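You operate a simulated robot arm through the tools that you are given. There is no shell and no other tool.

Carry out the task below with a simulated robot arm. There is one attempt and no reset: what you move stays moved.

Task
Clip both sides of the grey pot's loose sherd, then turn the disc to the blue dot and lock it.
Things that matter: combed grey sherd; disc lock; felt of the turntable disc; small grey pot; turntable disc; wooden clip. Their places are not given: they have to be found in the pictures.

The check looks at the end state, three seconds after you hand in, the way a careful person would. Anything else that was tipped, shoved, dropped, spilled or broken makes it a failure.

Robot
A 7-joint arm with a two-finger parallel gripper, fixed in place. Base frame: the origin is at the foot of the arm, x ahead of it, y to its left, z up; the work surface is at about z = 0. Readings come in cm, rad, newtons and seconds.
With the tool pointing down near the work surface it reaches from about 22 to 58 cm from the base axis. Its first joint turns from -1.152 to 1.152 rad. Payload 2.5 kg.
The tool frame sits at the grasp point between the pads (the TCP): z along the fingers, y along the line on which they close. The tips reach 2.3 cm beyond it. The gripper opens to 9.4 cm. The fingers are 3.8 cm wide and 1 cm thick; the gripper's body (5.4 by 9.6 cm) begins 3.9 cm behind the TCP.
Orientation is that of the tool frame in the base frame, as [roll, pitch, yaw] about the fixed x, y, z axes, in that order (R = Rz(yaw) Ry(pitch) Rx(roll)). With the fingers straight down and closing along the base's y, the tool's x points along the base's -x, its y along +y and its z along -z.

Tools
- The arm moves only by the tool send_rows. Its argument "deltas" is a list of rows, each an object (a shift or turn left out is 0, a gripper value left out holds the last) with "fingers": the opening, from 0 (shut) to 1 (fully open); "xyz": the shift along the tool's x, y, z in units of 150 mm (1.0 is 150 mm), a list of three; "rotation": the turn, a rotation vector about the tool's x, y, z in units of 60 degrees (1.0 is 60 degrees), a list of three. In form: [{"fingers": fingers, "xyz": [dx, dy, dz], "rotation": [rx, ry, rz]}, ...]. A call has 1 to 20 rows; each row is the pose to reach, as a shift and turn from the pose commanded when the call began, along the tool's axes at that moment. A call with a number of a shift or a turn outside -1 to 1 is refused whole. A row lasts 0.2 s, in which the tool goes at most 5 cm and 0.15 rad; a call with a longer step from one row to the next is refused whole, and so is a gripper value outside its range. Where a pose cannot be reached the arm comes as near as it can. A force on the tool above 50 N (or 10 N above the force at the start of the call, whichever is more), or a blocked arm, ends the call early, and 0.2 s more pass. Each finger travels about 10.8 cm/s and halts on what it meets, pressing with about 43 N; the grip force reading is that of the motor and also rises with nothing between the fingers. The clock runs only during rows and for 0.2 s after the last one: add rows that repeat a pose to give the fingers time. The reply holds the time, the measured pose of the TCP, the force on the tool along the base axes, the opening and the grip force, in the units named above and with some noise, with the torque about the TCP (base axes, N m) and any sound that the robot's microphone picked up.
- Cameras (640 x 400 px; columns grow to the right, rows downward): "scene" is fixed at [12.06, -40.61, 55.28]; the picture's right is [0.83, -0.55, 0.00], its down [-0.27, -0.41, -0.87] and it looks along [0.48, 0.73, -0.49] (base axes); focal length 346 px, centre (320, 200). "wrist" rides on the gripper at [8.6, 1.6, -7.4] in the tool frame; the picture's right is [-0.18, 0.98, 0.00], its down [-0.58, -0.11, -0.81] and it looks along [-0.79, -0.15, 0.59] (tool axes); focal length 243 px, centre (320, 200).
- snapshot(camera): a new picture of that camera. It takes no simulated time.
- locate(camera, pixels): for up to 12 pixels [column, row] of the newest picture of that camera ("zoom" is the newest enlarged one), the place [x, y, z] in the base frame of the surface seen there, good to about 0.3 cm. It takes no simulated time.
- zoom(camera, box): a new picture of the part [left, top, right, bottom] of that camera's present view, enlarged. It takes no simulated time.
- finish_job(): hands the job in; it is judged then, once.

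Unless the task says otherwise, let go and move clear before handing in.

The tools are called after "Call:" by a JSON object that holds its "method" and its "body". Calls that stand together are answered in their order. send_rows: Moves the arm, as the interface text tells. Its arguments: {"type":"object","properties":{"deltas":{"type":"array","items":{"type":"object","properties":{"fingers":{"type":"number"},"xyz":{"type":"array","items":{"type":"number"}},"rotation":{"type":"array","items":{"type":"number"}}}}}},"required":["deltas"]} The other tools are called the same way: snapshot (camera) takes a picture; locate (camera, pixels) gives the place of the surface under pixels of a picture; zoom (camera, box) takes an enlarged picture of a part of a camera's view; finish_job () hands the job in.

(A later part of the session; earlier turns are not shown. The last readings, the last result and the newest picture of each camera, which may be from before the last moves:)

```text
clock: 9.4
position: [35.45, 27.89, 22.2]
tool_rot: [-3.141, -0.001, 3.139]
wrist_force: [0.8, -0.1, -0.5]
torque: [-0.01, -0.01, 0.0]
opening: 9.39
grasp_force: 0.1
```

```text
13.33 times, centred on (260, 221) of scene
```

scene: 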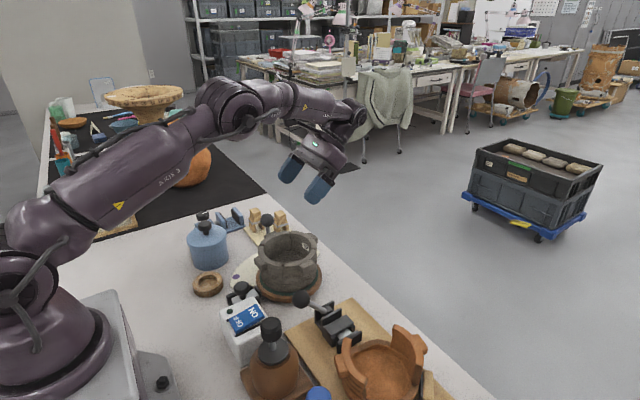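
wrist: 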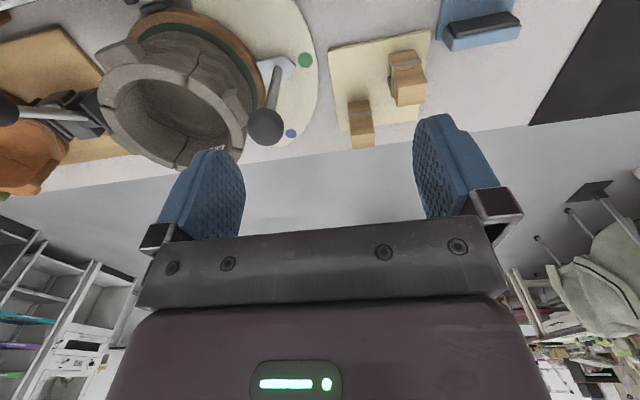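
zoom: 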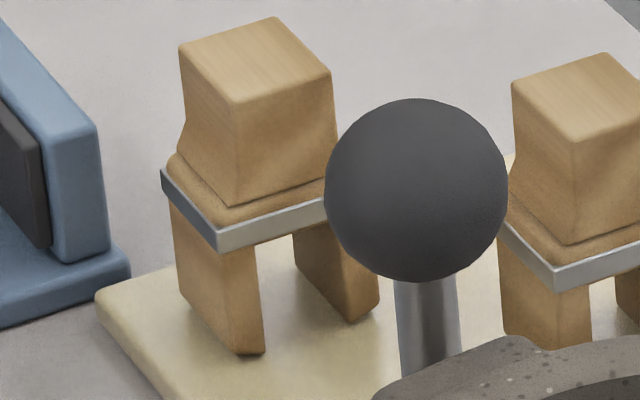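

The slot looks about 1.4 cm wide and the wall about 1.2 cm thick, so I'll grip the clip along its leg axis (base x) so that the grip centres it radially. First I move above the nearer clip at (46.35,30.85) while yawing 90°.

Call:
{"method": "send_rows", "body": {"deltas": [{"xyz": [-0.09, 0.025, 0.02], "rotation": [0, 0, 0.125], "fingers": 0.8}, {"xyz": [-0.18, 0.05, 0.04], "rotation": [0, 0, 0.25]}, {"xyz": [-0.27, 0.075, 0.06], "rotation": [0, 0, 0.375]}, {"xyz": [-0.36, 0.1, 0.08], "rotation": [0, 0, 0.5]}, {"xyz": [-0.45, 0.125, 0.1], "rotation": [0, 0, 0.625]}, {"xyz": [-0.54, 0.15, 0.12], "rotation": [0, 0, 0.75]}, {"xyz": [-0.63, 0.175, 0.14], "rotation": [0, 0, 0.875]}, {"xyz": [-0.727, 0.197, 0.16], "rotation": [0, 0, 1.0]}]}}

Call:
{"method": "send_rows", "body": {"deltas": [{"rotation": [0, 0, 0.125]}, {"rotation": [0, 0, 0.25]}, {"rotation": [0, 0, 0.375]}, {"rotation": [0, 0, 0.5]}, {"rotation": [0, 0, 0.5]}]}}

Call:
{"method": "snapshot", "body": {"camera": "wrist"}}

Call:
{"method": "snapshot", "body": {"camera": "scene"}}

```text
clock: 11.2
position: [46.5, 30.82, 19.85]
tool_rot: [3.14, -0.001, 2.091]
wrist_force: [0.4, 0.0, 0.4]
torque: [-0.02, 0.05, 0.0]
opening: 7.51
grasp_force: 0.1
```

```text
clock: 12.4
position: [46.3, 30.78, 19.85]
tool_rot: [-3.141, 0.0, 1.568]
wrist_force: [-0.5, 0.0, 0.3]
torque: [0.01, 0.03, 0.0]
opening: 7.51
grasp_force: 0.0
```

```text
taken
```

wrist: 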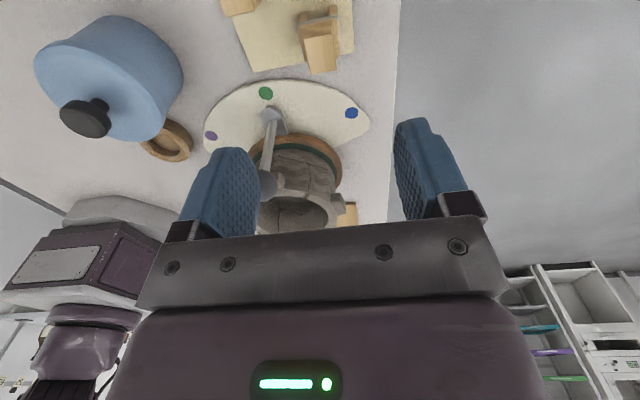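

```text
taken
```

scene: 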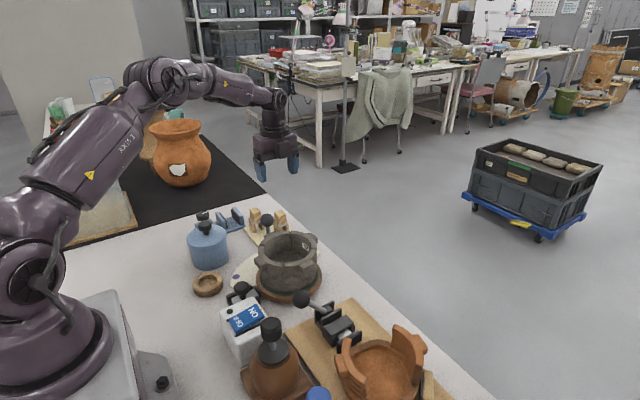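

Yaw 90° is reached at (46.3,30.8,19.85), and the clip is visible at (320,40), now seen along the slot. I'll zoom in on it.

Call:
{"method": "zoom", "body": {"camera": "wrist", "box": [280, 0, 370, 85]}}

Call:
{"method": "locate", "body": {"camera": "zoom", "pixels": [[200, 145], [300, 150], [250, 200], [185, 50], [270, 60], [240, 60], [200, 220], [310, 240], [250, 290], [350, 170], [380, 100], [300, 120]]}}

```text
4.71 times, centred on (325, 42) of wrist
```

zoom: 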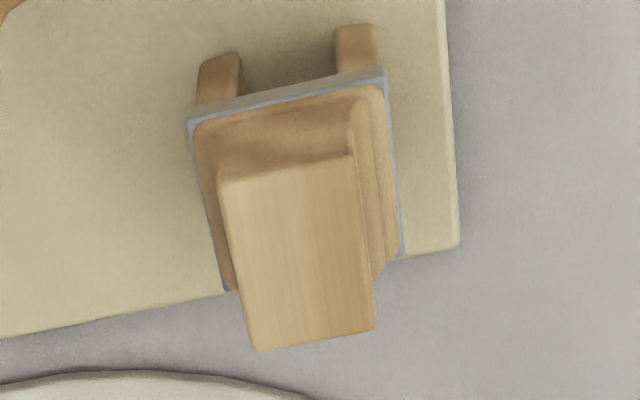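

```text
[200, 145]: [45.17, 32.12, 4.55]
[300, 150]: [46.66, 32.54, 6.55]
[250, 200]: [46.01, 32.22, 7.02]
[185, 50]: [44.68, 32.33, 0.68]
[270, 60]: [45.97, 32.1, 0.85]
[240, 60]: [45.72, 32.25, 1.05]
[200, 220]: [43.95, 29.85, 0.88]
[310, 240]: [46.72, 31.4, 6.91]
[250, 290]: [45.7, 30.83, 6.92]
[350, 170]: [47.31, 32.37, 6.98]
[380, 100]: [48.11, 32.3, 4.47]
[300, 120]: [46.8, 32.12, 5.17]
```

The clip is aligned with base x within about a degree, with its slot roughly 1.75 cm wide and its top centre near (46.4,31.0,7.0). I'll descend with the fingers partly open, stopping just above first.

Call:
{"method": "send_rows", "body": {"deltas": [{"xyz": [0.015, 0.007, 0.15], "fingers": 0.55}, {"xyz": [0.015, 0.007, 0.3]}, {"xyz": [0.015, 0.007, 0.45]}, {"xyz": [0.015, 0.007, 0.58]}, {"xyz": [0.015, 0.007, 0.65]}, {"xyz": [0.015, 0.007, 0.65]}]}}

Call:
{"method": "snapshot", "body": {"camera": "wrist"}}

Call:
{"method": "zoom", "body": {"camera": "scene", "box": [230, 160, 320, 250]}}

```text
clock: 13.8
position: [46.6, 30.96, 10.17]
tool_rot: [3.141, -0.001, 1.571]
wrist_force: [-1.3, 0.4, -0.1]
torque: [-0.01, -0.01, 0.01]
opening: 5.17
grasp_force: 0.0
```

```text
taken
```

wrist: 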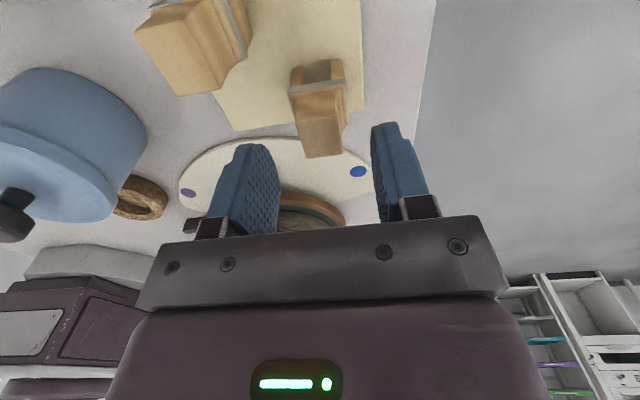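

```text
4.44 times, centred on (275, 205) of scene
```

zoom: 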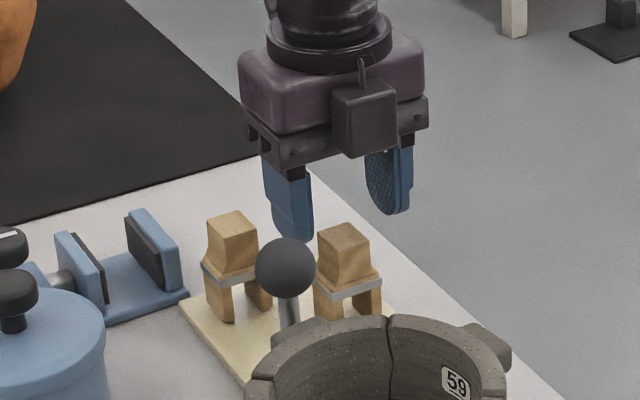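

The clip lies between the fingers. I'll go down to z≈7.3 and close on the block.

Call:
{"method": "send_rows", "body": {"deltas": [{"xyz": [0, -0.005, 0.09]}, {"xyz": [0, -0.005, 0.187]}, {"xyz": [0, -0.005, 0.187]}]}}

Call:
{"method": "snapshot", "body": {"camera": "wrist"}}

Call:
{"method": "zoom", "body": {"camera": "scene", "box": [250, 180, 320, 240]}}

```text
clock: 14.6
position: [46.27, 31.07, 7.39]
tool_rot: [-3.141, -0.001, 1.572]
wrist_force: [0.1, 0.2, 0.5]
torque: [0.01, 0.0, -0.05]
opening: 5.14
grasp_force: 0.1
```

```text
taken
```

wrist: 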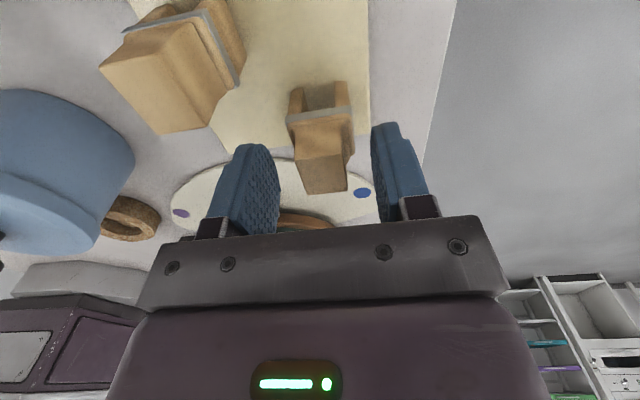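

```text
6.67 times, centred on (285, 210) of scene
```

zoom: 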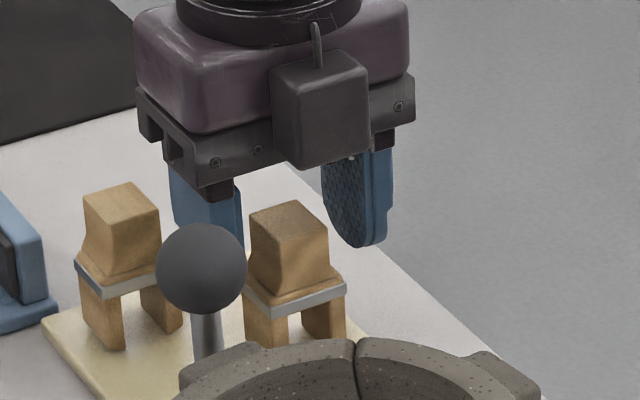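

The fingers straddle the block at z≈7.4. I'll close on it now.

Call:
{"method": "send_rows", "body": {"deltas": [{"fingers": 0.3}, {"fingers": 0.15}, {"fingers": 0.1}, {"fingers": 0.1}, {"fingers": 0.1}]}}

Call:
{"method": "snapshot", "body": {"camera": "wrist"}}

Call:
{"method": "zoom", "body": {"camera": "scene", "box": [250, 180, 320, 240]}}

```text
clock: 15.8
position: [46.28, 31.08, 7.34]
tool_rot: [-3.14, 0.0, 1.571]
wrist_force: [0.3, 0.9, -0.7]
torque: [0.0, 0.02, -0.02]
opening: 2.1
grasp_force: 43.0
```

```text
taken
```

wrist: 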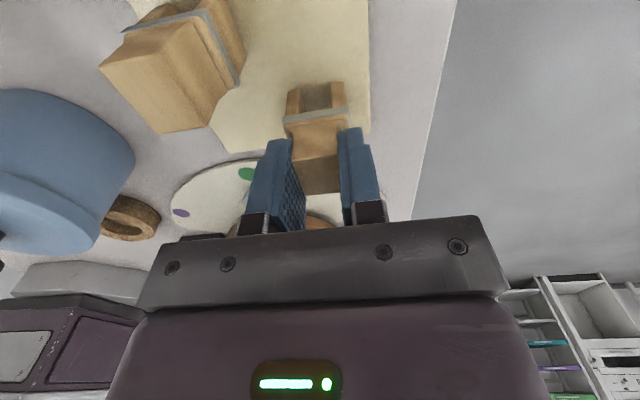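

```text
6.67 times, centred on (285, 210) of scene
```

zoom: 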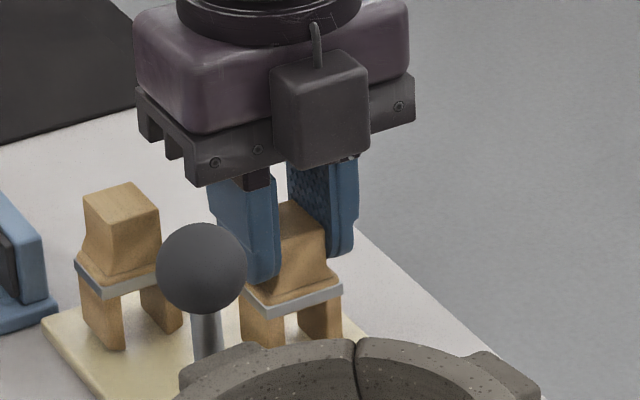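

The block is gripped (opening 2.1 cm, 43 N). I'll lift it straight up slowly at first and check it stays in hand.

Call:
{"method": "send_rows", "body": {"deltas": [{"xyz": [0, 0, -0.1]}, {"xyz": [0, 0, -0.3]}, {"xyz": [0, 0, -0.55]}, {"xyz": [0, 0, -0.8]}, {"xyz": [0, 0, -0.97]}, {"xyz": [0, 0, -0.97]}]}}

Call:
{"method": "snapshot", "body": {"camera": "wrist"}}

Call:
{"method": "zoom", "body": {"camera": "scene", "box": [230, 130, 330, 240]}}

```text
clock: 17.2
position: [46.6, 30.99, 21.91]
tool_rot: [-3.141, 0.0, 1.57]
wrist_force: [-1.0, -0.7, -0.5]
torque: [-0.01, -0.02, 0.01]
opening: 2.09
grasp_force: 43.1
```

```text
taken
```

wrist: 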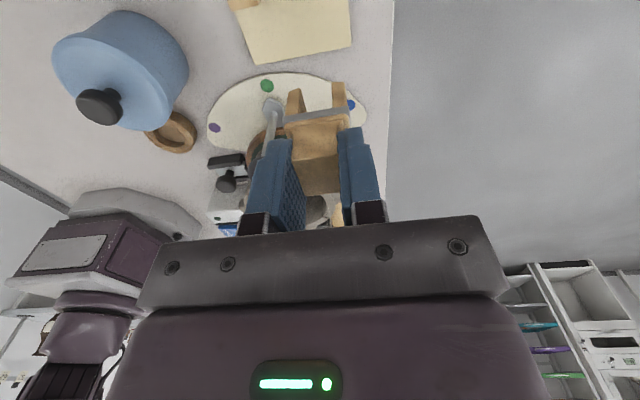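

```text
3.64 times, centred on (280, 185) of scene
```

zoom: 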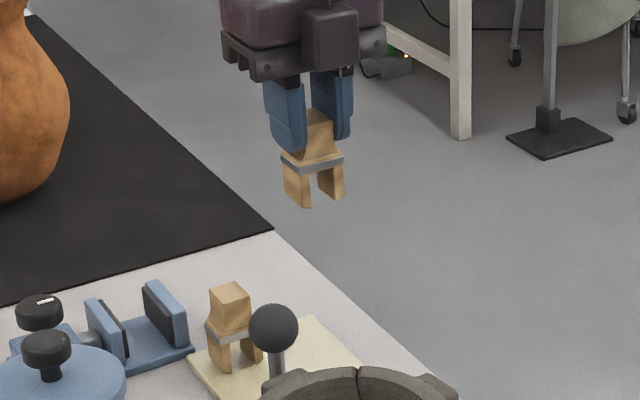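

The clip hangs securely. I'll carry it at z≈22 to above the far-left seam of sherd 59, near (42.2,17.5), and yaw to make the leg axis radial.

Call:
{"method": "send_rows", "body": {"deltas": [{"xyz": [-0.112, -0.035, 0], "rotation": [0, 0, -0.113]}, {"xyz": [-0.225, -0.07, 0], "rotation": [0, 0, -0.227]}, {"xyz": [-0.337, -0.105, 0], "rotation": [0, 0, -0.34]}, {"xyz": [-0.45, -0.14, 0], "rotation": [0, 0, -0.454]}, {"xyz": [-0.562, -0.175, 0], "rotation": [0, 0, -0.567]}, {"xyz": [-0.675, -0.21, 0], "rotation": [0, 0, -0.681]}, {"xyz": [-0.787, -0.245, 0], "rotation": [0, 0, -0.794]}, {"xyz": [-0.9, -0.28, 0], "rotation": [0, 0, -0.908]}, {"xyz": [-0.9, -0.28, 0], "rotation": [0, 0, -0.908]}]}}

Call:
{"method": "snapshot", "body": {"camera": "wrist"}}

Call:
{"method": "snapshot", "body": {"camera": "scene"}}

```text
clock: 19.2
position: [42.4, 17.64, 21.98]
tool_rot: [3.141, -0.001, 2.523]
wrist_force: [-0.7, -0.1, -0.1]
torque: [-0.01, -0.05, -0.01]
opening: 2.08
grasp_force: 42.7
```

```text
taken
```

wrist: 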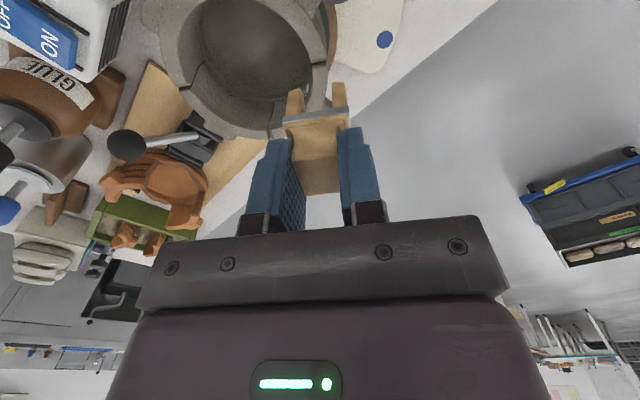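

```text
taken
```

scene: 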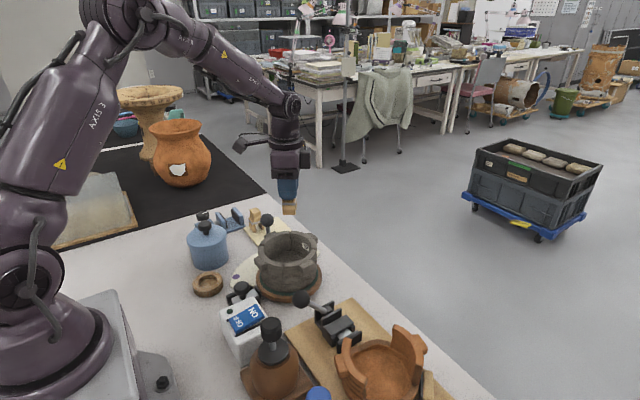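

I'm hovering over the far-left seam; by geometry, the point directly below the TCP at rim height projects to wrist pixel (320,62). I'll zoom there to check the alignment.

Call:
{"method": "zoom", "body": {"camera": "wrist", "box": [260, 25, 380, 145]}}

Call:
{"method": "zoom", "body": {"camera": "scene", "box": [240, 170, 340, 270]}}

```text
3.33 times, centred on (320, 85) of wrist
```

zoom: 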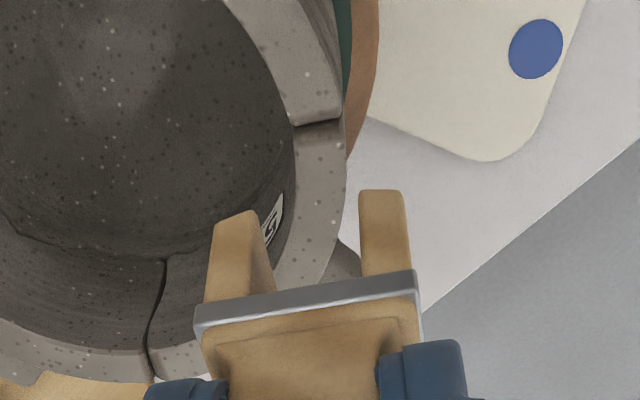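

```text
4.00 times, centred on (290, 220) of scene
```

zoom: 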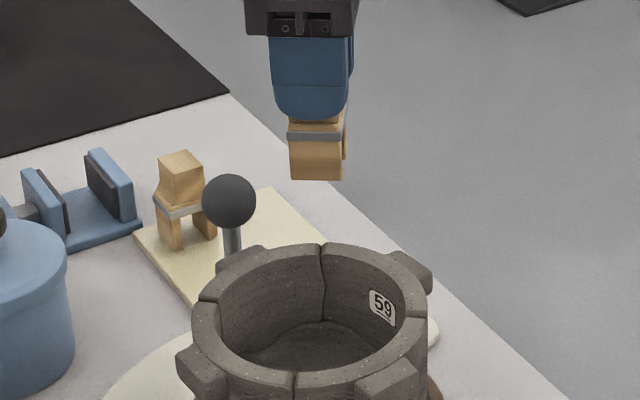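

The seam's rim centre sits at zoom (318,122) versus the predicted (320,125), and the clip slot is centred on the TCP, so alignment is good. I'll descend to just above the rim and check again.

Call:
{"method": "send_rows", "body": {"deltas": [{"xyz": [0, 0, 0.12]}, {"xyz": [0, 0, 0.24]}, {"xyz": [0, 0, 0.29]}, {"xyz": [0, 0, 0.29]}]}}

Call:
{"method": "zoom", "body": {"camera": "wrist", "box": [260, 25, 380, 145]}}

Call:
{"method": "zoom", "body": {"camera": "scene", "box": [250, 190, 330, 270]}}

```text
clock: 20.2
position: [42.31, 17.55, 17.46]
tool_rot: [-3.141, 0.002, 2.522]
wrist_force: [0.5, -0.3, -0.2]
torque: [-0.01, -0.01, -0.01]
opening: 2.1
grasp_force: 42.4
```

```text
3.33 times, centred on (320, 85) of wrist
```

zoom: 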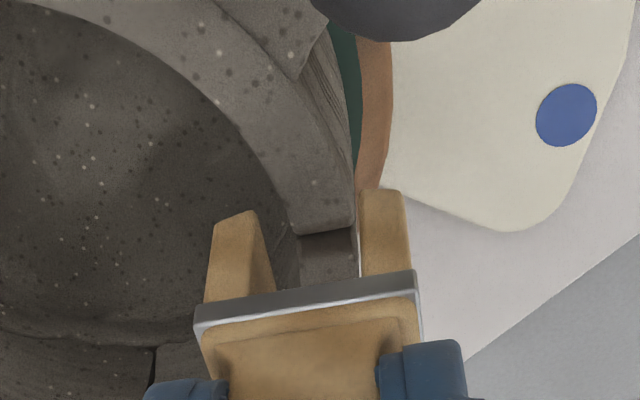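

```text
5.00 times, centred on (290, 230) of scene
```

zoom: 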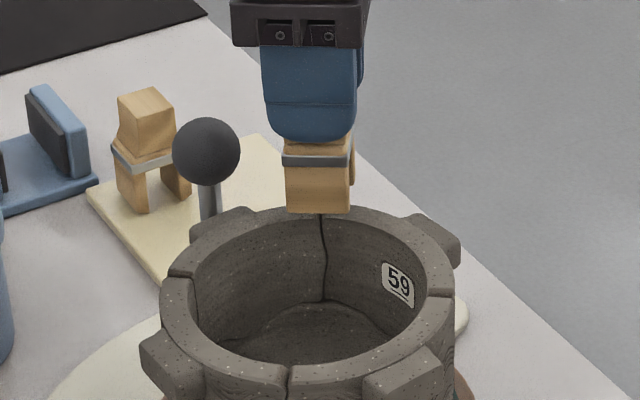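

The rim is about 0.1 cm outward of the slot's centre line (rim 298–355 versus slot 275–365). I'll shift 0.1 cm outward and lower the legs over the wall in small steps.

Call:
{"method": "send_rows", "body": {"deltas": [{"xyz": [0, 0.008, 0]}, {"xyz": [0, 0.008, 0.04]}, {"xyz": [0, 0.008, 0.08]}, {"xyz": [0, 0.008, 0.12]}, {"xyz": [0, 0.008, 0.16]}]}}

Call:
{"method": "zoom", "body": {"camera": "wrist", "box": [260, 25, 380, 145]}}

Call:
{"method": "zoom", "body": {"camera": "scene", "box": [250, 190, 330, 270]}}

```text
clock: 21.4
position: [42.25, 17.58, 15.05]
tool_rot: [3.141, 0.001, 2.523]
wrist_force: [-0.3, 0.5, -0.6]
torque: [0.02, -0.03, 0.0]
opening: 2.09
grasp_force: 43.5
```

```text
3.33 times, centred on (320, 85) of wrist
```

zoom: 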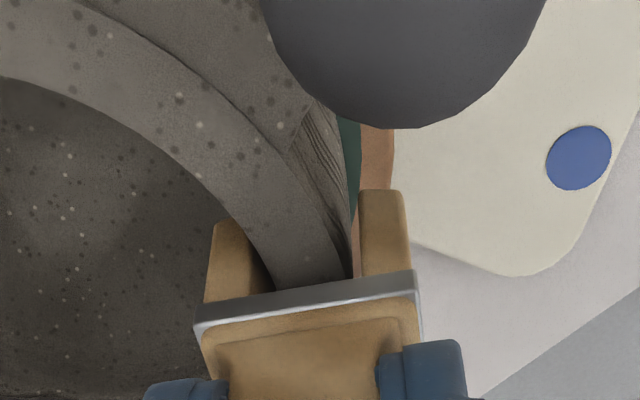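

```text
5.00 times, centred on (290, 230) of scene
```

zoom: 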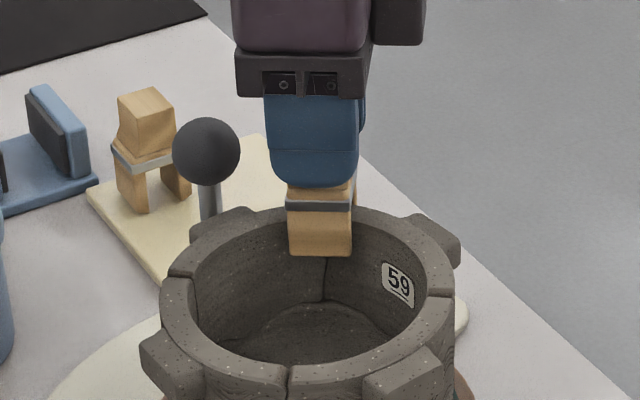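

The legs straddle the wall with no contact force. I'll continue down in small increments until it seats.

Call:
{"method": "send_rows", "body": {"deltas": [{"xyz": [0, 0, 0.02]}, {"xyz": [0, 0, 0.04]}, {"xyz": [0, 0, 0.06]}, {"xyz": [0, 0, 0.06]}]}}

Call:
{"method": "send_rows", "body": {"deltas": [{"xyz": [0, 0, 0.012]}, {"xyz": [0, 0, 0.024]}, {"xyz": [0, 0, 0.024]}]}}

Call:
{"method": "zoom", "body": {"camera": "wrist", "box": [260, 25, 380, 145]}}

Call:
{"method": "zoom", "body": {"camera": "scene", "box": [260, 200, 320, 260]}}

```text
clock: 22.4
position: [42.28, 17.77, 14.14]
tool_rot: [3.141, -0.001, 2.52]
wrist_force: [-1.6, -2.1, 2.9]
torque: [-0.14, 0.09, 0.01]
opening: 2.07
grasp_force: 43.5
```

```text
clock: 23.2
position: [42.59, 17.78, 14.06]
tool_rot: [3.137, 0.004, 2.522]
wrist_force: [-6.1, -1.9, 34.6]
torque: [-0.23, 0.51, 0.0]
opening: 2.09
grasp_force: 43.1
```

```text
3.33 times, centred on (320, 85) of wrist
```

zoom: 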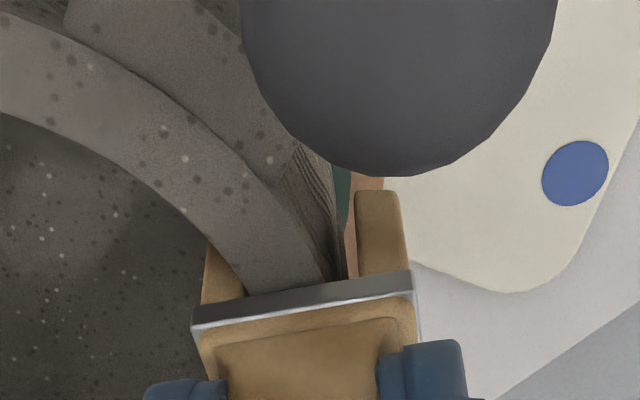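

```text
6.67 times, centred on (290, 230) of scene
```

zoom: 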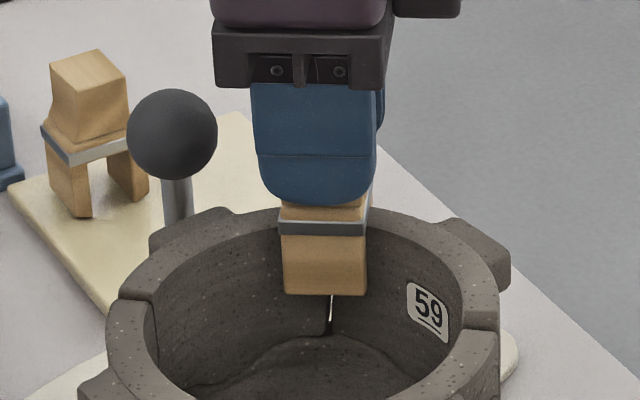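

Contact at z≈14.06 with about 35 N upward suggests the clip has seated, though a light slit shows at the foot of the seam near scene zoom (331,310). I'll ease off slightly and inspect the sherd.

Call:
{"method": "send_rows", "body": {"deltas": [{"xyz": [0, 0, -0.015]}, {"xyz": [0, 0, -0.015]}]}}

Call:
{"method": "zoom", "body": {"camera": "scene", "box": [245, 220, 335, 310]}}

Call:
{"method": "zoom", "body": {"camera": "scene", "box": [280, 225, 325, 260]}}

Call:
{"method": "snapshot", "body": {"camera": "wrist"}}

```text
clock: 23.8
position: [42.44, 17.72, 14.0]
tool_rot: [3.14, 0.003, 2.522]
wrist_force: [4.5, 1.9, 12.9]
torque: [0.1, -0.15, -0.03]
opening: 2.08
grasp_force: 42.9
```

```text
4.44 times, centred on (290, 265) of scene
```

zoom: 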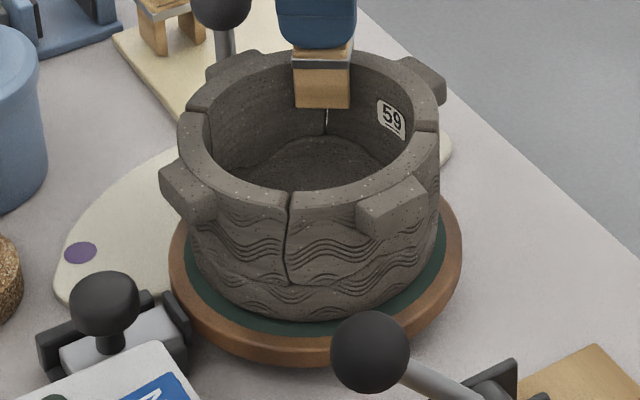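

```text
11.43 times, centred on (302, 242) of scene
```

zoom: 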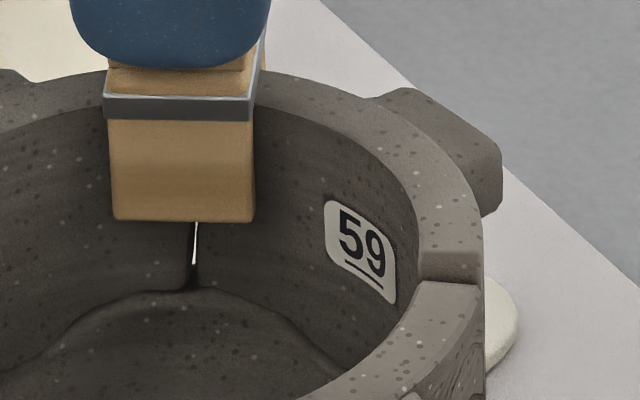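

```text
taken
```

wrist: 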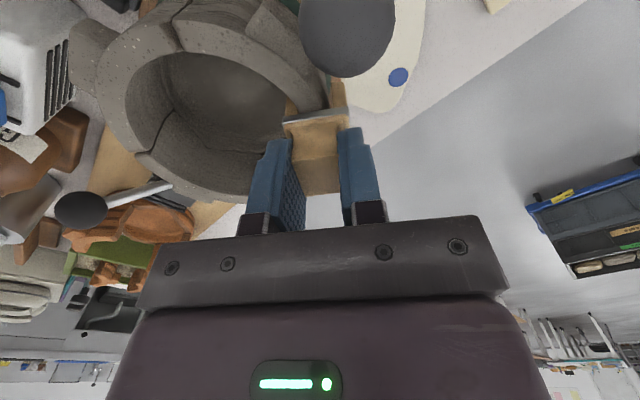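

The clip bridges the seam and sits down on the rim, with only a hair-wide slit visible and the sherd otherwise in place. I'll open the fingers and look before rising.

Call:
{"method": "send_rows", "body": {"deltas": [{"xyz": [0, 0, -0.005], "fingers": 0.3}, {"xyz": [0, 0, -0.005], "fingers": 0.42}, {"xyz": [0, 0, -0.005]}]}}

Call:
{"method": "zoom", "body": {"camera": "scene", "box": [245, 190, 335, 280]}}

Call:
{"method": "zoom", "body": {"camera": "wrist", "box": [200, 0, 400, 200]}}

```text
clock: 24.6
position: [42.28, 17.59, 14.16]
tool_rot: [-3.14, 0.0, 2.522]
wrist_force: [-0.2, 0.4, 0.4]
torque: [0.02, 0.01, -0.01]
opening: 3.95
grasp_force: 0.1
```

```text
4.44 times, centred on (290, 235) of scene
```

zoom: 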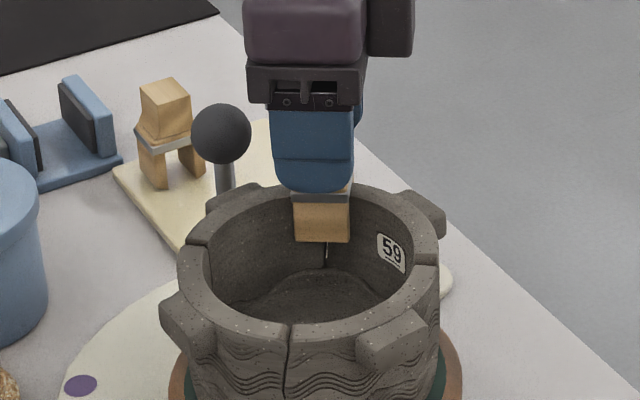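

```text
2.00 times, centred on (300, 100) of wrist
```

zoom: 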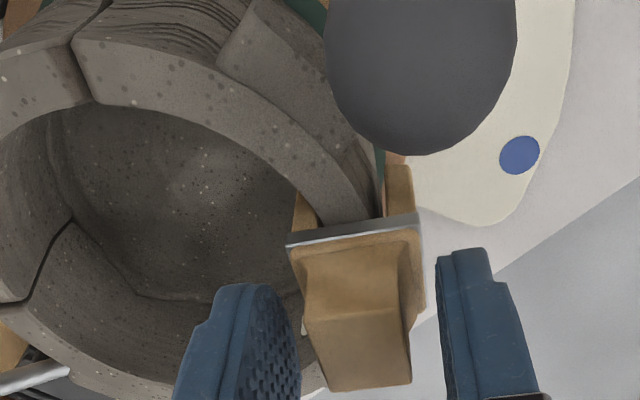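

The clip stays upright on the rim after release. I'll rise clear and inspect.

Call:
{"method": "send_rows", "body": {"deltas": [{"xyz": [0, 0, -0.15]}, {"xyz": [0, 0, -0.35]}, {"xyz": [0, 0, -0.6]}, {"xyz": [0, 0, -0.6]}]}}

Call:
{"method": "zoom", "body": {"camera": "wrist", "box": [160, 0, 420, 160]}}

Call:
{"method": "zoom", "body": {"camera": "scene", "box": [245, 210, 335, 280]}}

```text
clock: 25.6
position: [42.3, 17.58, 23.06]
tool_rot: [3.141, 0.001, 2.523]
wrist_force: [-0.7, -0.5, -0.1]
torque: [0.02, -0.01, 0.02]
opening: 3.97
grasp_force: 0.1
```

```text
2.46 times, centred on (290, 80) of wrist
```

zoom: 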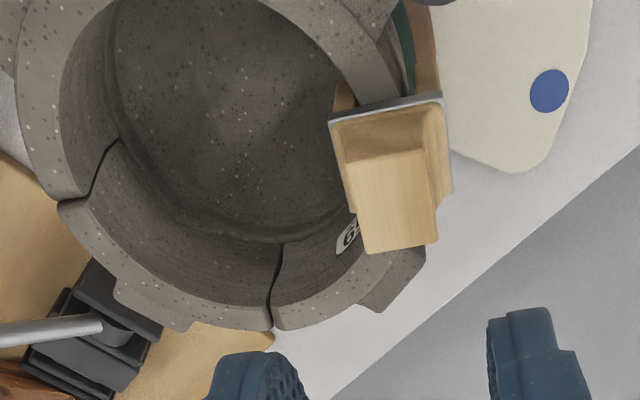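

```text
5.71 times, centred on (290, 245) of scene
```

zoom: 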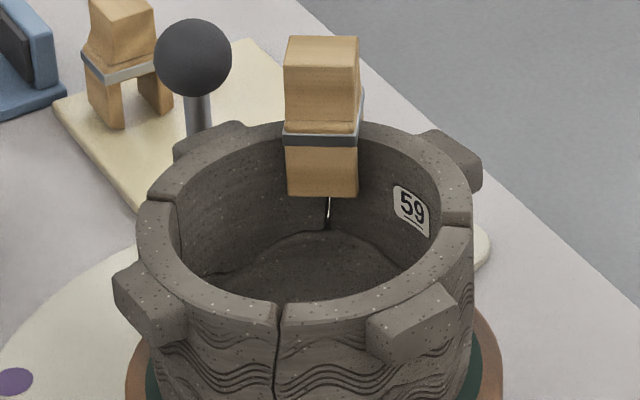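

The first clip sits squarely over the seam with its band down at the rim. I'll now move above the second clip near (41.5,35.8) with yaw 90° again.

Call:
{"method": "send_rows", "body": {"deltas": [{"xyz": [0.093, 0.119, 0.0], "rotation": [0, 0, 0.113], "fingers": 0.55}, {"xyz": [0.186, 0.238, 0.0], "rotation": [0, 0, 0.227]}, {"xyz": [0.279, 0.357, 0.05], "rotation": [0, 0, 0.34]}, {"xyz": [0.372, 0.476, 0.08], "rotation": [0, 0, 0.454]}, {"xyz": [0.465, 0.595, 0.11], "rotation": [0, 0, 0.567]}, {"xyz": [0.558, 0.714, 0.14], "rotation": [0, 0, 0.681]}, {"xyz": [0.651, 0.833, 0.17], "rotation": [0, 0, 0.794]}, {"xyz": [0.745, 0.951, 0.2], "rotation": [0, 0, 0.908]}, {"xyz": [0.745, 0.951, 0.2], "rotation": [0, 0, 0.908]}]}}

Call:
{"method": "snapshot", "body": {"camera": "wrist"}}

Call:
{"method": "zoom", "body": {"camera": "wrist", "box": [280, 0, 370, 85]}}

Call:
{"method": "locate", "body": {"camera": "zoom", "pixels": [[250, 200], [300, 200], [340, 200], [300, 160], [300, 250], [300, 300], [270, 300], [350, 300], [300, 320], [320, 240], [280, 240], [350, 240]]}}

```text
clock: 27.6
position: [41.48, 35.99, 20.02]
tool_rot: [3.141, -0.001, 1.571]
wrist_force: [0.0, 0.3, 0.4]
torque: [0.01, -0.01, 0.0]
opening: 5.13
grasp_force: 0.0
```

```text
taken
```

wrist: 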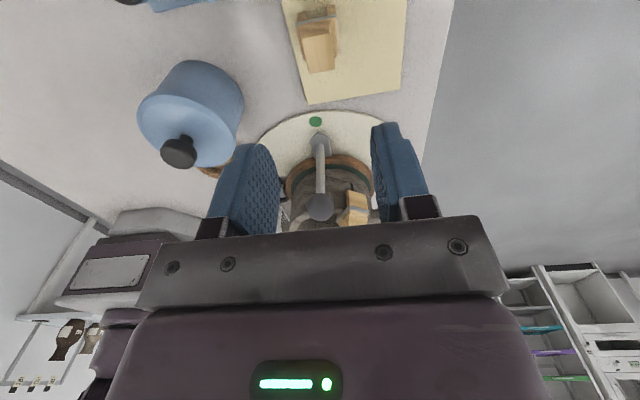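

```text
4.71 times, centred on (325, 42) of wrist
```

zoom: 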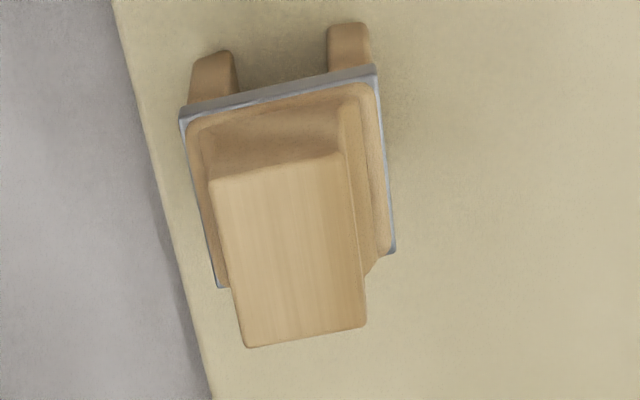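

```text
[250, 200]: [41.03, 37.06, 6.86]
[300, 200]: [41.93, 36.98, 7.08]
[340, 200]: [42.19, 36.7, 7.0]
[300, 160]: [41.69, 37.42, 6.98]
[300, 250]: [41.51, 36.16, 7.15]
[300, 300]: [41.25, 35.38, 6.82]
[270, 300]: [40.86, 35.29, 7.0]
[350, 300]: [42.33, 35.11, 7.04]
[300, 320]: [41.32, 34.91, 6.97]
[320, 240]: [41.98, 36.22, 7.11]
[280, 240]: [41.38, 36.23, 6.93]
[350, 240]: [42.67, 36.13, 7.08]
```

The second clip lies the same way, with its top centre near (41.44,36.1,7.0). I'll descend around it, check, then grip.

Call:
{"method": "send_rows", "body": {"deltas": [{"xyz": [0.008, -0.003, 0.15]}, {"xyz": [0.008, -0.003, 0.3]}, {"xyz": [0.008, -0.003, 0.45]}, {"xyz": [0.008, -0.003, 0.6]}, {"xyz": [0.008, -0.003, 0.75]}, {"xyz": [0.008, -0.003, 0.847]}, {"xyz": [0.008, -0.003, 0.847]}]}}

Call:
{"method": "snapshot", "body": {"camera": "wrist"}}

Call:
{"method": "zoom", "body": {"camera": "scene", "box": [220, 170, 310, 250]}}

```text
clock: 29.2
position: [41.24, 35.69, 7.51]
tool_rot: [-3.141, -0.001, 1.57]
wrist_force: [-0.4, 0.2, 0.1]
torque: [-0.01, 0.01, -0.02]
opening: 5.19
grasp_force: 0.1
```

```text
taken
```

wrist: 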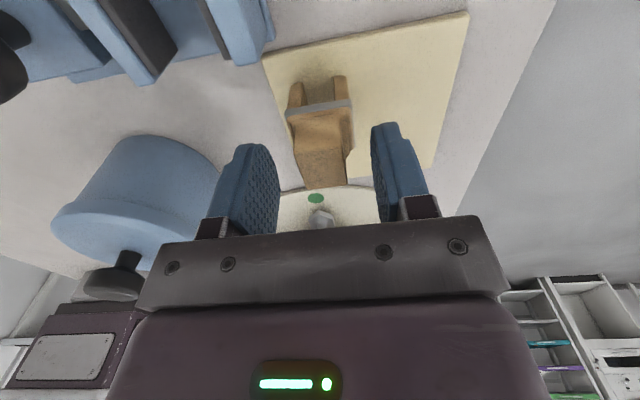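

```text
5.00 times, centred on (265, 210) of scene
```

zoom: 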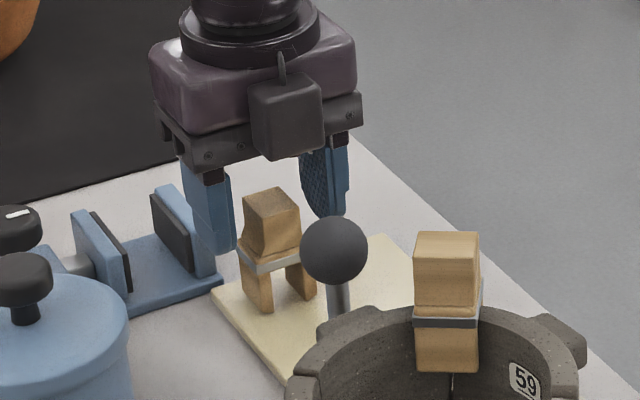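

The block is centred between the fingers (clip 297–348 within 278–375). I'll lower slightly and close.

Call:
{"method": "send_rows", "body": {"deltas": [{"xyz": [0.01, 0.0, 0.01], "fingers": 0.55}, {"xyz": [0.01, 0.0, 0.01], "fingers": 0.35}, {"xyz": [0.01, 0.0, 0.01], "fingers": 0.15}, {"xyz": [0.01, 0.0, 0.01], "fingers": 0.1}, {"xyz": [0.01, 0.0, 0.01], "fingers": 0.1}, {"xyz": [0.01, 0.0, 0.01], "fingers": 0.1}]}}

Call:
{"method": "snapshot", "body": {"camera": "wrist"}}

```text
clock: 30.6
position: [41.35, 35.93, 7.42]
tool_rot: [-3.142, 0.0, 1.571]
wrist_force: [-0.2, 0.4, -0.2]
torque: [-0.02, -0.02, 0.02]
opening: 2.09
grasp_force: 43.4
```

```text
taken
```

wrist: 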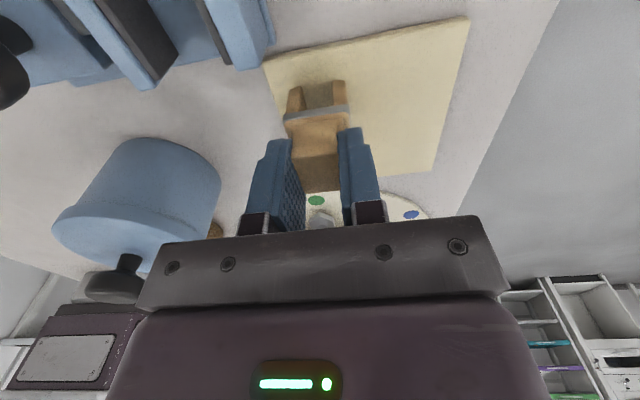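

The second clip is gripped (2.09 cm, 43 N). I'll lift it clear.

Call:
{"method": "send_rows", "body": {"deltas": [{"xyz": [0, 0, -0.1]}, {"xyz": [0, 0, -0.3]}, {"xyz": [0, 0, -0.55]}, {"xyz": [0, 0, -0.8]}, {"xyz": [0, 0, -0.98]}, {"xyz": [0, 0, -0.98]}]}}

Call:
{"method": "send_rows", "body": {"deltas": [{"xyz": [-0.1, 0.01, -0.05], "rotation": [0, 0, -0.12]}, {"xyz": [-0.2, 0.02, -0.1], "rotation": [0, 0, -0.24]}, {"xyz": [-0.3, 0.03, -0.13], "rotation": [0, 0, -0.36]}, {"xyz": [-0.4, 0.04, -0.13], "rotation": [0, 0, -0.48]}, {"xyz": [-0.5, 0.05, -0.13], "rotation": [0, 0, -0.6]}, {"xyz": [-0.6, 0.06, -0.13], "rotation": [0, 0, -0.72]}, {"xyz": [-0.7, 0.07, -0.13], "rotation": [0, 0, -0.84]}, {"xyz": [-0.8, 0.08, -0.13], "rotation": [0, 0, -0.96]}, {"xyz": [-0.8, 0.08, -0.13], "rotation": [0, 0, -0.96]}]}}

Call:
{"method": "snapshot", "body": {"camera": "scene"}}

```text
clock: 32.0
position: [41.39, 36.07, 22.06]
tool_rot: [3.141, 0.0, 1.57]
wrist_force: [-0.8, -0.4, -0.2]
torque: [0.0, -0.02, 0.03]
opening: 2.07
grasp_force: 43.2
```

```text
clock: 34.0
position: [42.61, 24.19, 23.94]
tool_rot: [-3.14, -0.001, 2.58]
wrist_force: [0.1, 0.2, -0.1]
torque: [-0.01, -0.02, -0.01]
opening: 2.07
grasp_force: 42.4
```

```text
taken
```

scene: 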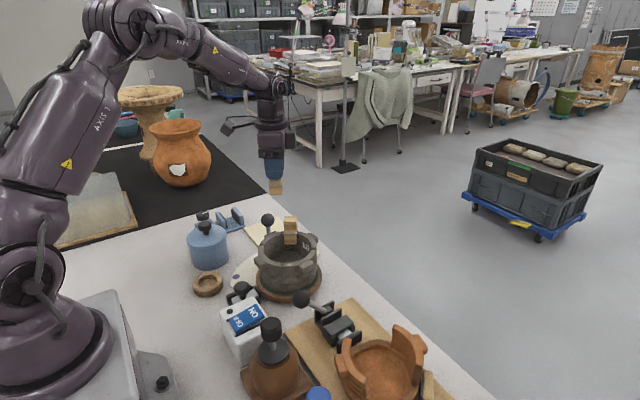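

Half-way there at (42.6,24.2,23.9). I'll continue to above the far-right seam near (43.5,9.4), rotating on.

Call:
{"method": "send_rows", "body": {"deltas": [{"xyz": [-0.072, -0.1, 0], "rotation": [0, 0, -0.125]}, {"xyz": [-0.144, -0.2, 0], "rotation": [0, 0, -0.25]}, {"xyz": [-0.215, -0.3, 0], "rotation": [0, 0, -0.375]}, {"xyz": [-0.287, -0.4, 0], "rotation": [0, 0, -0.5]}, {"xyz": [-0.359, -0.5, 0], "rotation": [0, 0, -0.625]}, {"xyz": [-0.43, -0.6, 0], "rotation": [0, 0, -0.75]}, {"xyz": [-0.5, -0.7, 0], "rotation": [0, 0, -0.875]}, {"xyz": [-0.574, -0.805, 0], "rotation": [0, 0, -1.0]}]}}

Call:
{"method": "send_rows", "body": {"deltas": [{"xyz": [0, 0, 0.03], "rotation": [0, 0, -0.11]}, {"xyz": [0, 0, 0.06], "rotation": [0, 0, -0.21]}, {"xyz": [0, 0, 0.09], "rotation": [0, 0, -0.31]}, {"xyz": [0, 0, 0.13], "rotation": [0, 0, -0.412]}, {"xyz": [0, 0, 0.13], "rotation": [0, 0, -0.412]}]}}

Call:
{"method": "snapshot", "body": {"camera": "wrist"}}

Call:
{"method": "zoom", "body": {"camera": "wrist", "box": [260, 25, 380, 145]}}

Call:
{"method": "zoom", "body": {"camera": "scene", "box": [240, 170, 360, 290]}}

```text
clock: 35.8
position: [43.38, 9.24, 23.87]
tool_rot: [3.14, 0.001, -2.659]
wrist_force: [0.5, -0.3, -0.4]
torque: [0.01, 0.03, 0.02]
opening: 2.09
grasp_force: 43.1
```

```text
clock: 37.0
position: [43.41, 9.11, 21.93]
tool_rot: [-3.14, 0.0, -2.227]
wrist_force: [-0.6, 0.8, 0.1]
torque: [-0.03, 0.02, -0.03]
opening: 2.08
grasp_force: 42.6
```

```text
taken
```

wrist: 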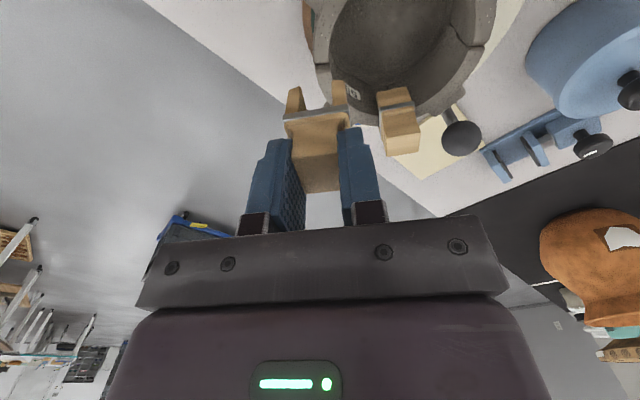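

```text
3.33 times, centred on (320, 85) of wrist
```

zoom: 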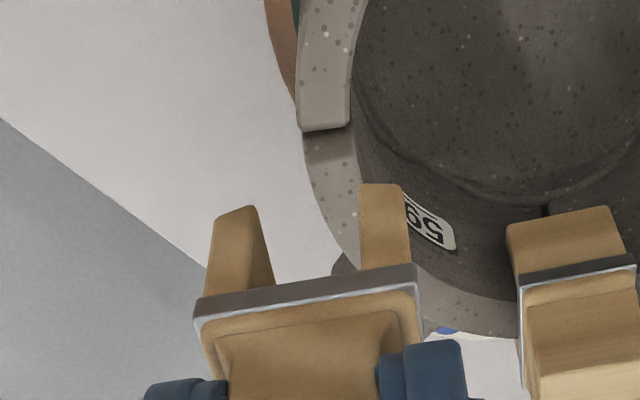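

```text
3.33 times, centred on (300, 230) of scene
```

zoom: 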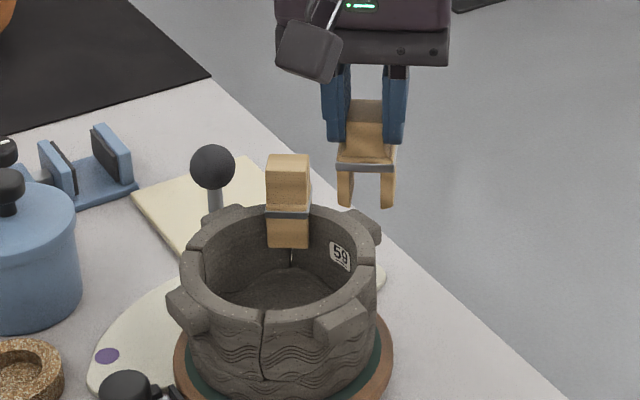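

The seam's rim centre is at zoom (326,128) against the predicted (320,127), so I need about 0.13 cm along +tool y. I'll correct and descend to just above the rim.

Call:
{"method": "send_rows", "body": {"deltas": [{"xyz": [0, 0.009, 0.1]}, {"xyz": [0, 0.009, 0.2]}, {"xyz": [0, 0.009, 0.29]}, {"xyz": [0, 0.009, 0.29]}]}}

Call:
{"method": "zoom", "body": {"camera": "wrist", "box": [260, 25, 380, 145]}}

Call:
{"method": "zoom", "body": {"camera": "scene", "box": [270, 190, 340, 270]}}

```text
clock: 38.0
position: [43.32, 9.31, 17.57]
tool_rot: [3.141, 0.001, -2.228]
wrist_force: [-0.2, -0.4, -0.4]
torque: [0.01, -0.03, 0.0]
opening: 2.09
grasp_force: 42.8
```

```text
3.33 times, centred on (320, 85) of wrist
```

zoom: 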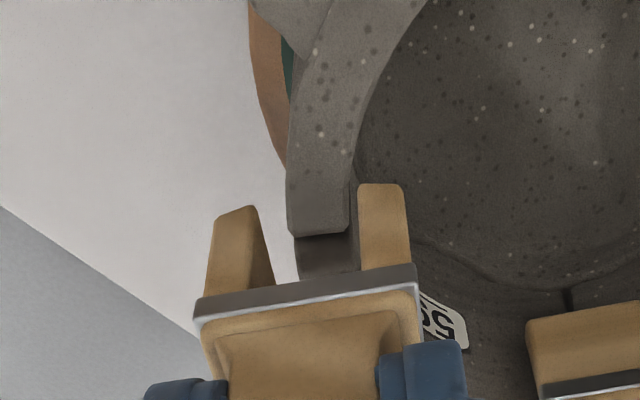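

```text
5.00 times, centred on (305, 230) of scene
```

zoom: 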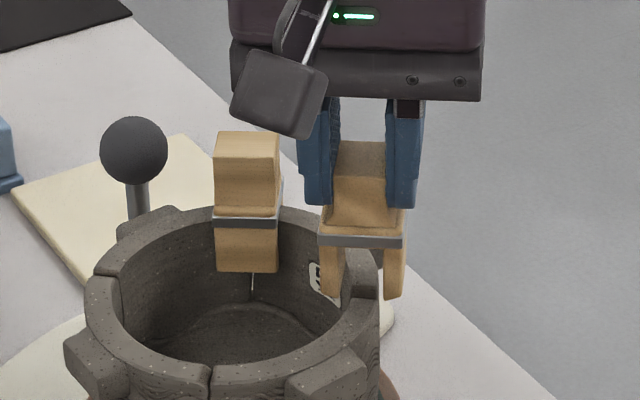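

The rim (about 290–352) is centred in the slot (about 275–365). I'll lower the legs over the wall gradually.

Call:
{"method": "send_rows", "body": {"deltas": [{"xyz": [0, 0.001, 0.04]}, {"xyz": [0, 0.001, 0.08]}, {"xyz": [0, 0.001, 0.12]}, {"xyz": [0, 0.001, 0.16]}, {"xyz": [0, 0.001, 0.16]}]}}

Call:
{"method": "zoom", "body": {"camera": "wrist", "box": [260, 25, 380, 145]}}

Call:
{"method": "zoom", "body": {"camera": "scene", "box": [270, 200, 340, 280]}}

```text
clock: 38.9
position: [43.62, 9.54, 16.28]
tool_rot: [-3.134, 0.008, -2.226]
wrist_force: [-2.4, 1.4, 9.2]
torque: [-0.02, 0.27, -0.04]
opening: 2.1
grasp_force: 43.7
stopped in row 4: the force on the tool passed its limit at 59 N (the readings are from after the stop); the commanded pose is now the measured one
```

```text
3.33 times, centred on (320, 85) of wrist
```

zoom: 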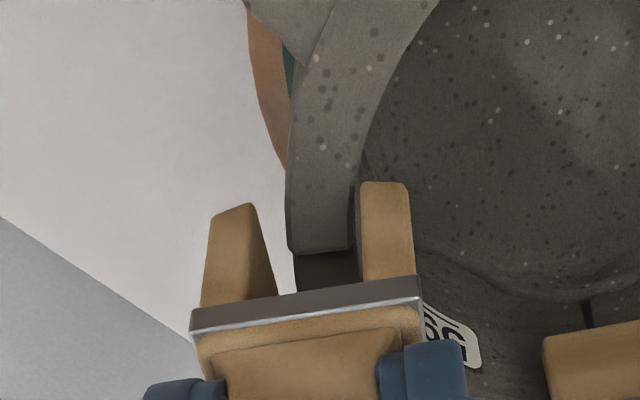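

```text
5.00 times, centred on (305, 240) of scene
```

zoom: 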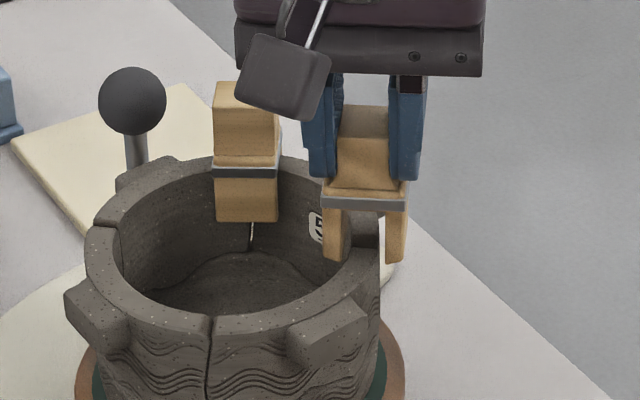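

The descent stopped at 59 N: the inner leg (right, at zoom column 360) landed on the inner edge of the rim, while a clear gap shows on the outer side (275–295). I'll back up 1 cm and shift inward by about 0.15 cm, then check the sherd.

Call:
{"method": "send_rows", "body": {"deltas": [{"xyz": [0, 0, -0.04]}, {"xyz": [0, 0.0, -0.08]}, {"xyz": [0, 0.0, -0.08]}]}}

Call:
{"method": "zoom", "body": {"camera": "wrist", "box": [260, 25, 380, 145]}}

Call:
{"method": "zoom", "body": {"camera": "scene", "box": [250, 210, 340, 300]}}

```text
clock: 39.7
position: [43.61, 9.63, 17.43]
tool_rot: [-3.134, 0.012, -2.23]
wrist_force: [-0.5, 0.7, -0.4]
torque: [0.02, 0.0, 0.0]
opening: 2.08
grasp_force: 42.7
```

```text
3.33 times, centred on (320, 85) of wrist
```

zoom: 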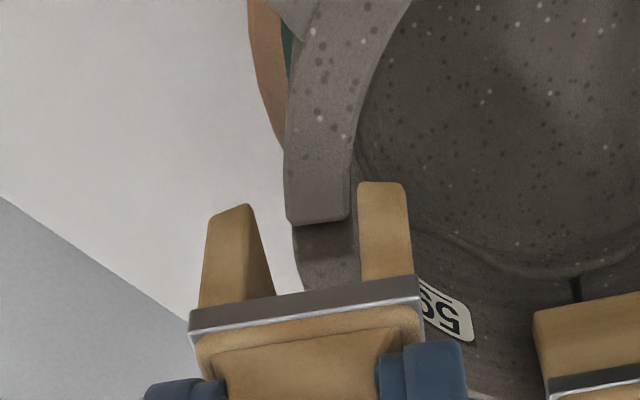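

```text
4.44 times, centred on (295, 255) of scene
```

zoom: 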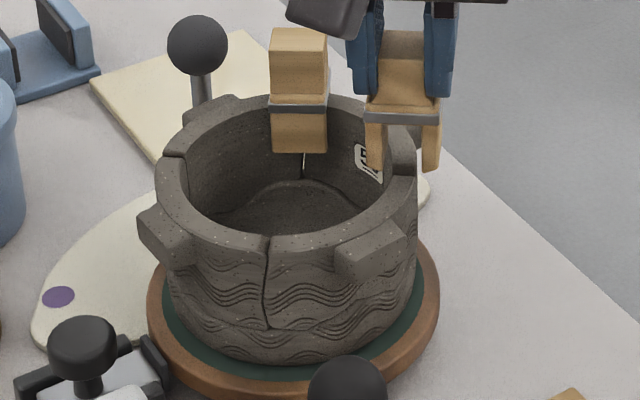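

The seam is now about 0.23 cm off along tool x, and the wall needs to sit slightly outward in the slot because the inner leg meets a concave wall. I'll correct by (+0.23,+0.14) cm, level the tool and recheck.

Call:
{"method": "send_rows", "body": {"deltas": [{"xyz": [0.0155, 0.009, 0], "rotation": [-0.0073, 0.0115, 0.0]}, {"xyz": [0.0155, 0.009, 0], "rotation": [-0.0073, 0.0115, 0.0]}, {"xyz": [0.0155, 0.009, 0.0], "rotation": [-0.0073, 0.0115, 0.0]}]}}

Call:
{"method": "zoom", "body": {"camera": "wrist", "box": [280, 45, 360, 115]}}

Call:
{"method": "zoom", "body": {"camera": "scene", "box": [300, 215, 345, 255]}}

```text
clock: 40.5
position: [43.21, 9.48, 17.24]
tool_rot: [3.14, -0.002, -2.227]
wrist_force: [-0.3, -0.1, -0.3]
torque: [0.02, -0.02, 0.01]
opening: 2.07
grasp_force: 42.9
```

```text
5.71 times, centred on (320, 80) of wrist
```

zoom: 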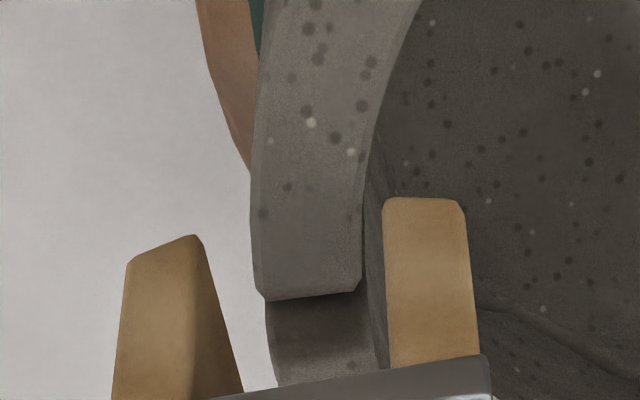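

```text
10.00 times, centred on (322, 235) of scene
```

zoom: 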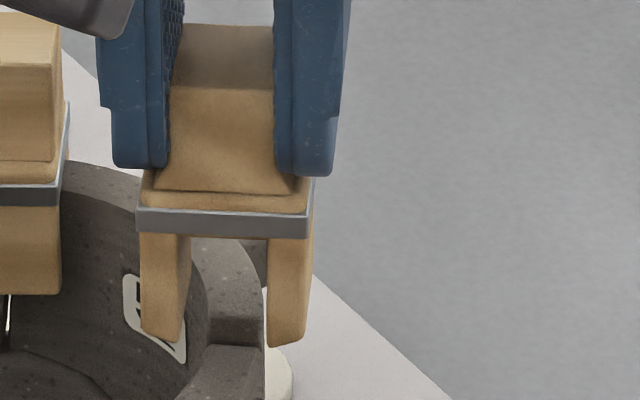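

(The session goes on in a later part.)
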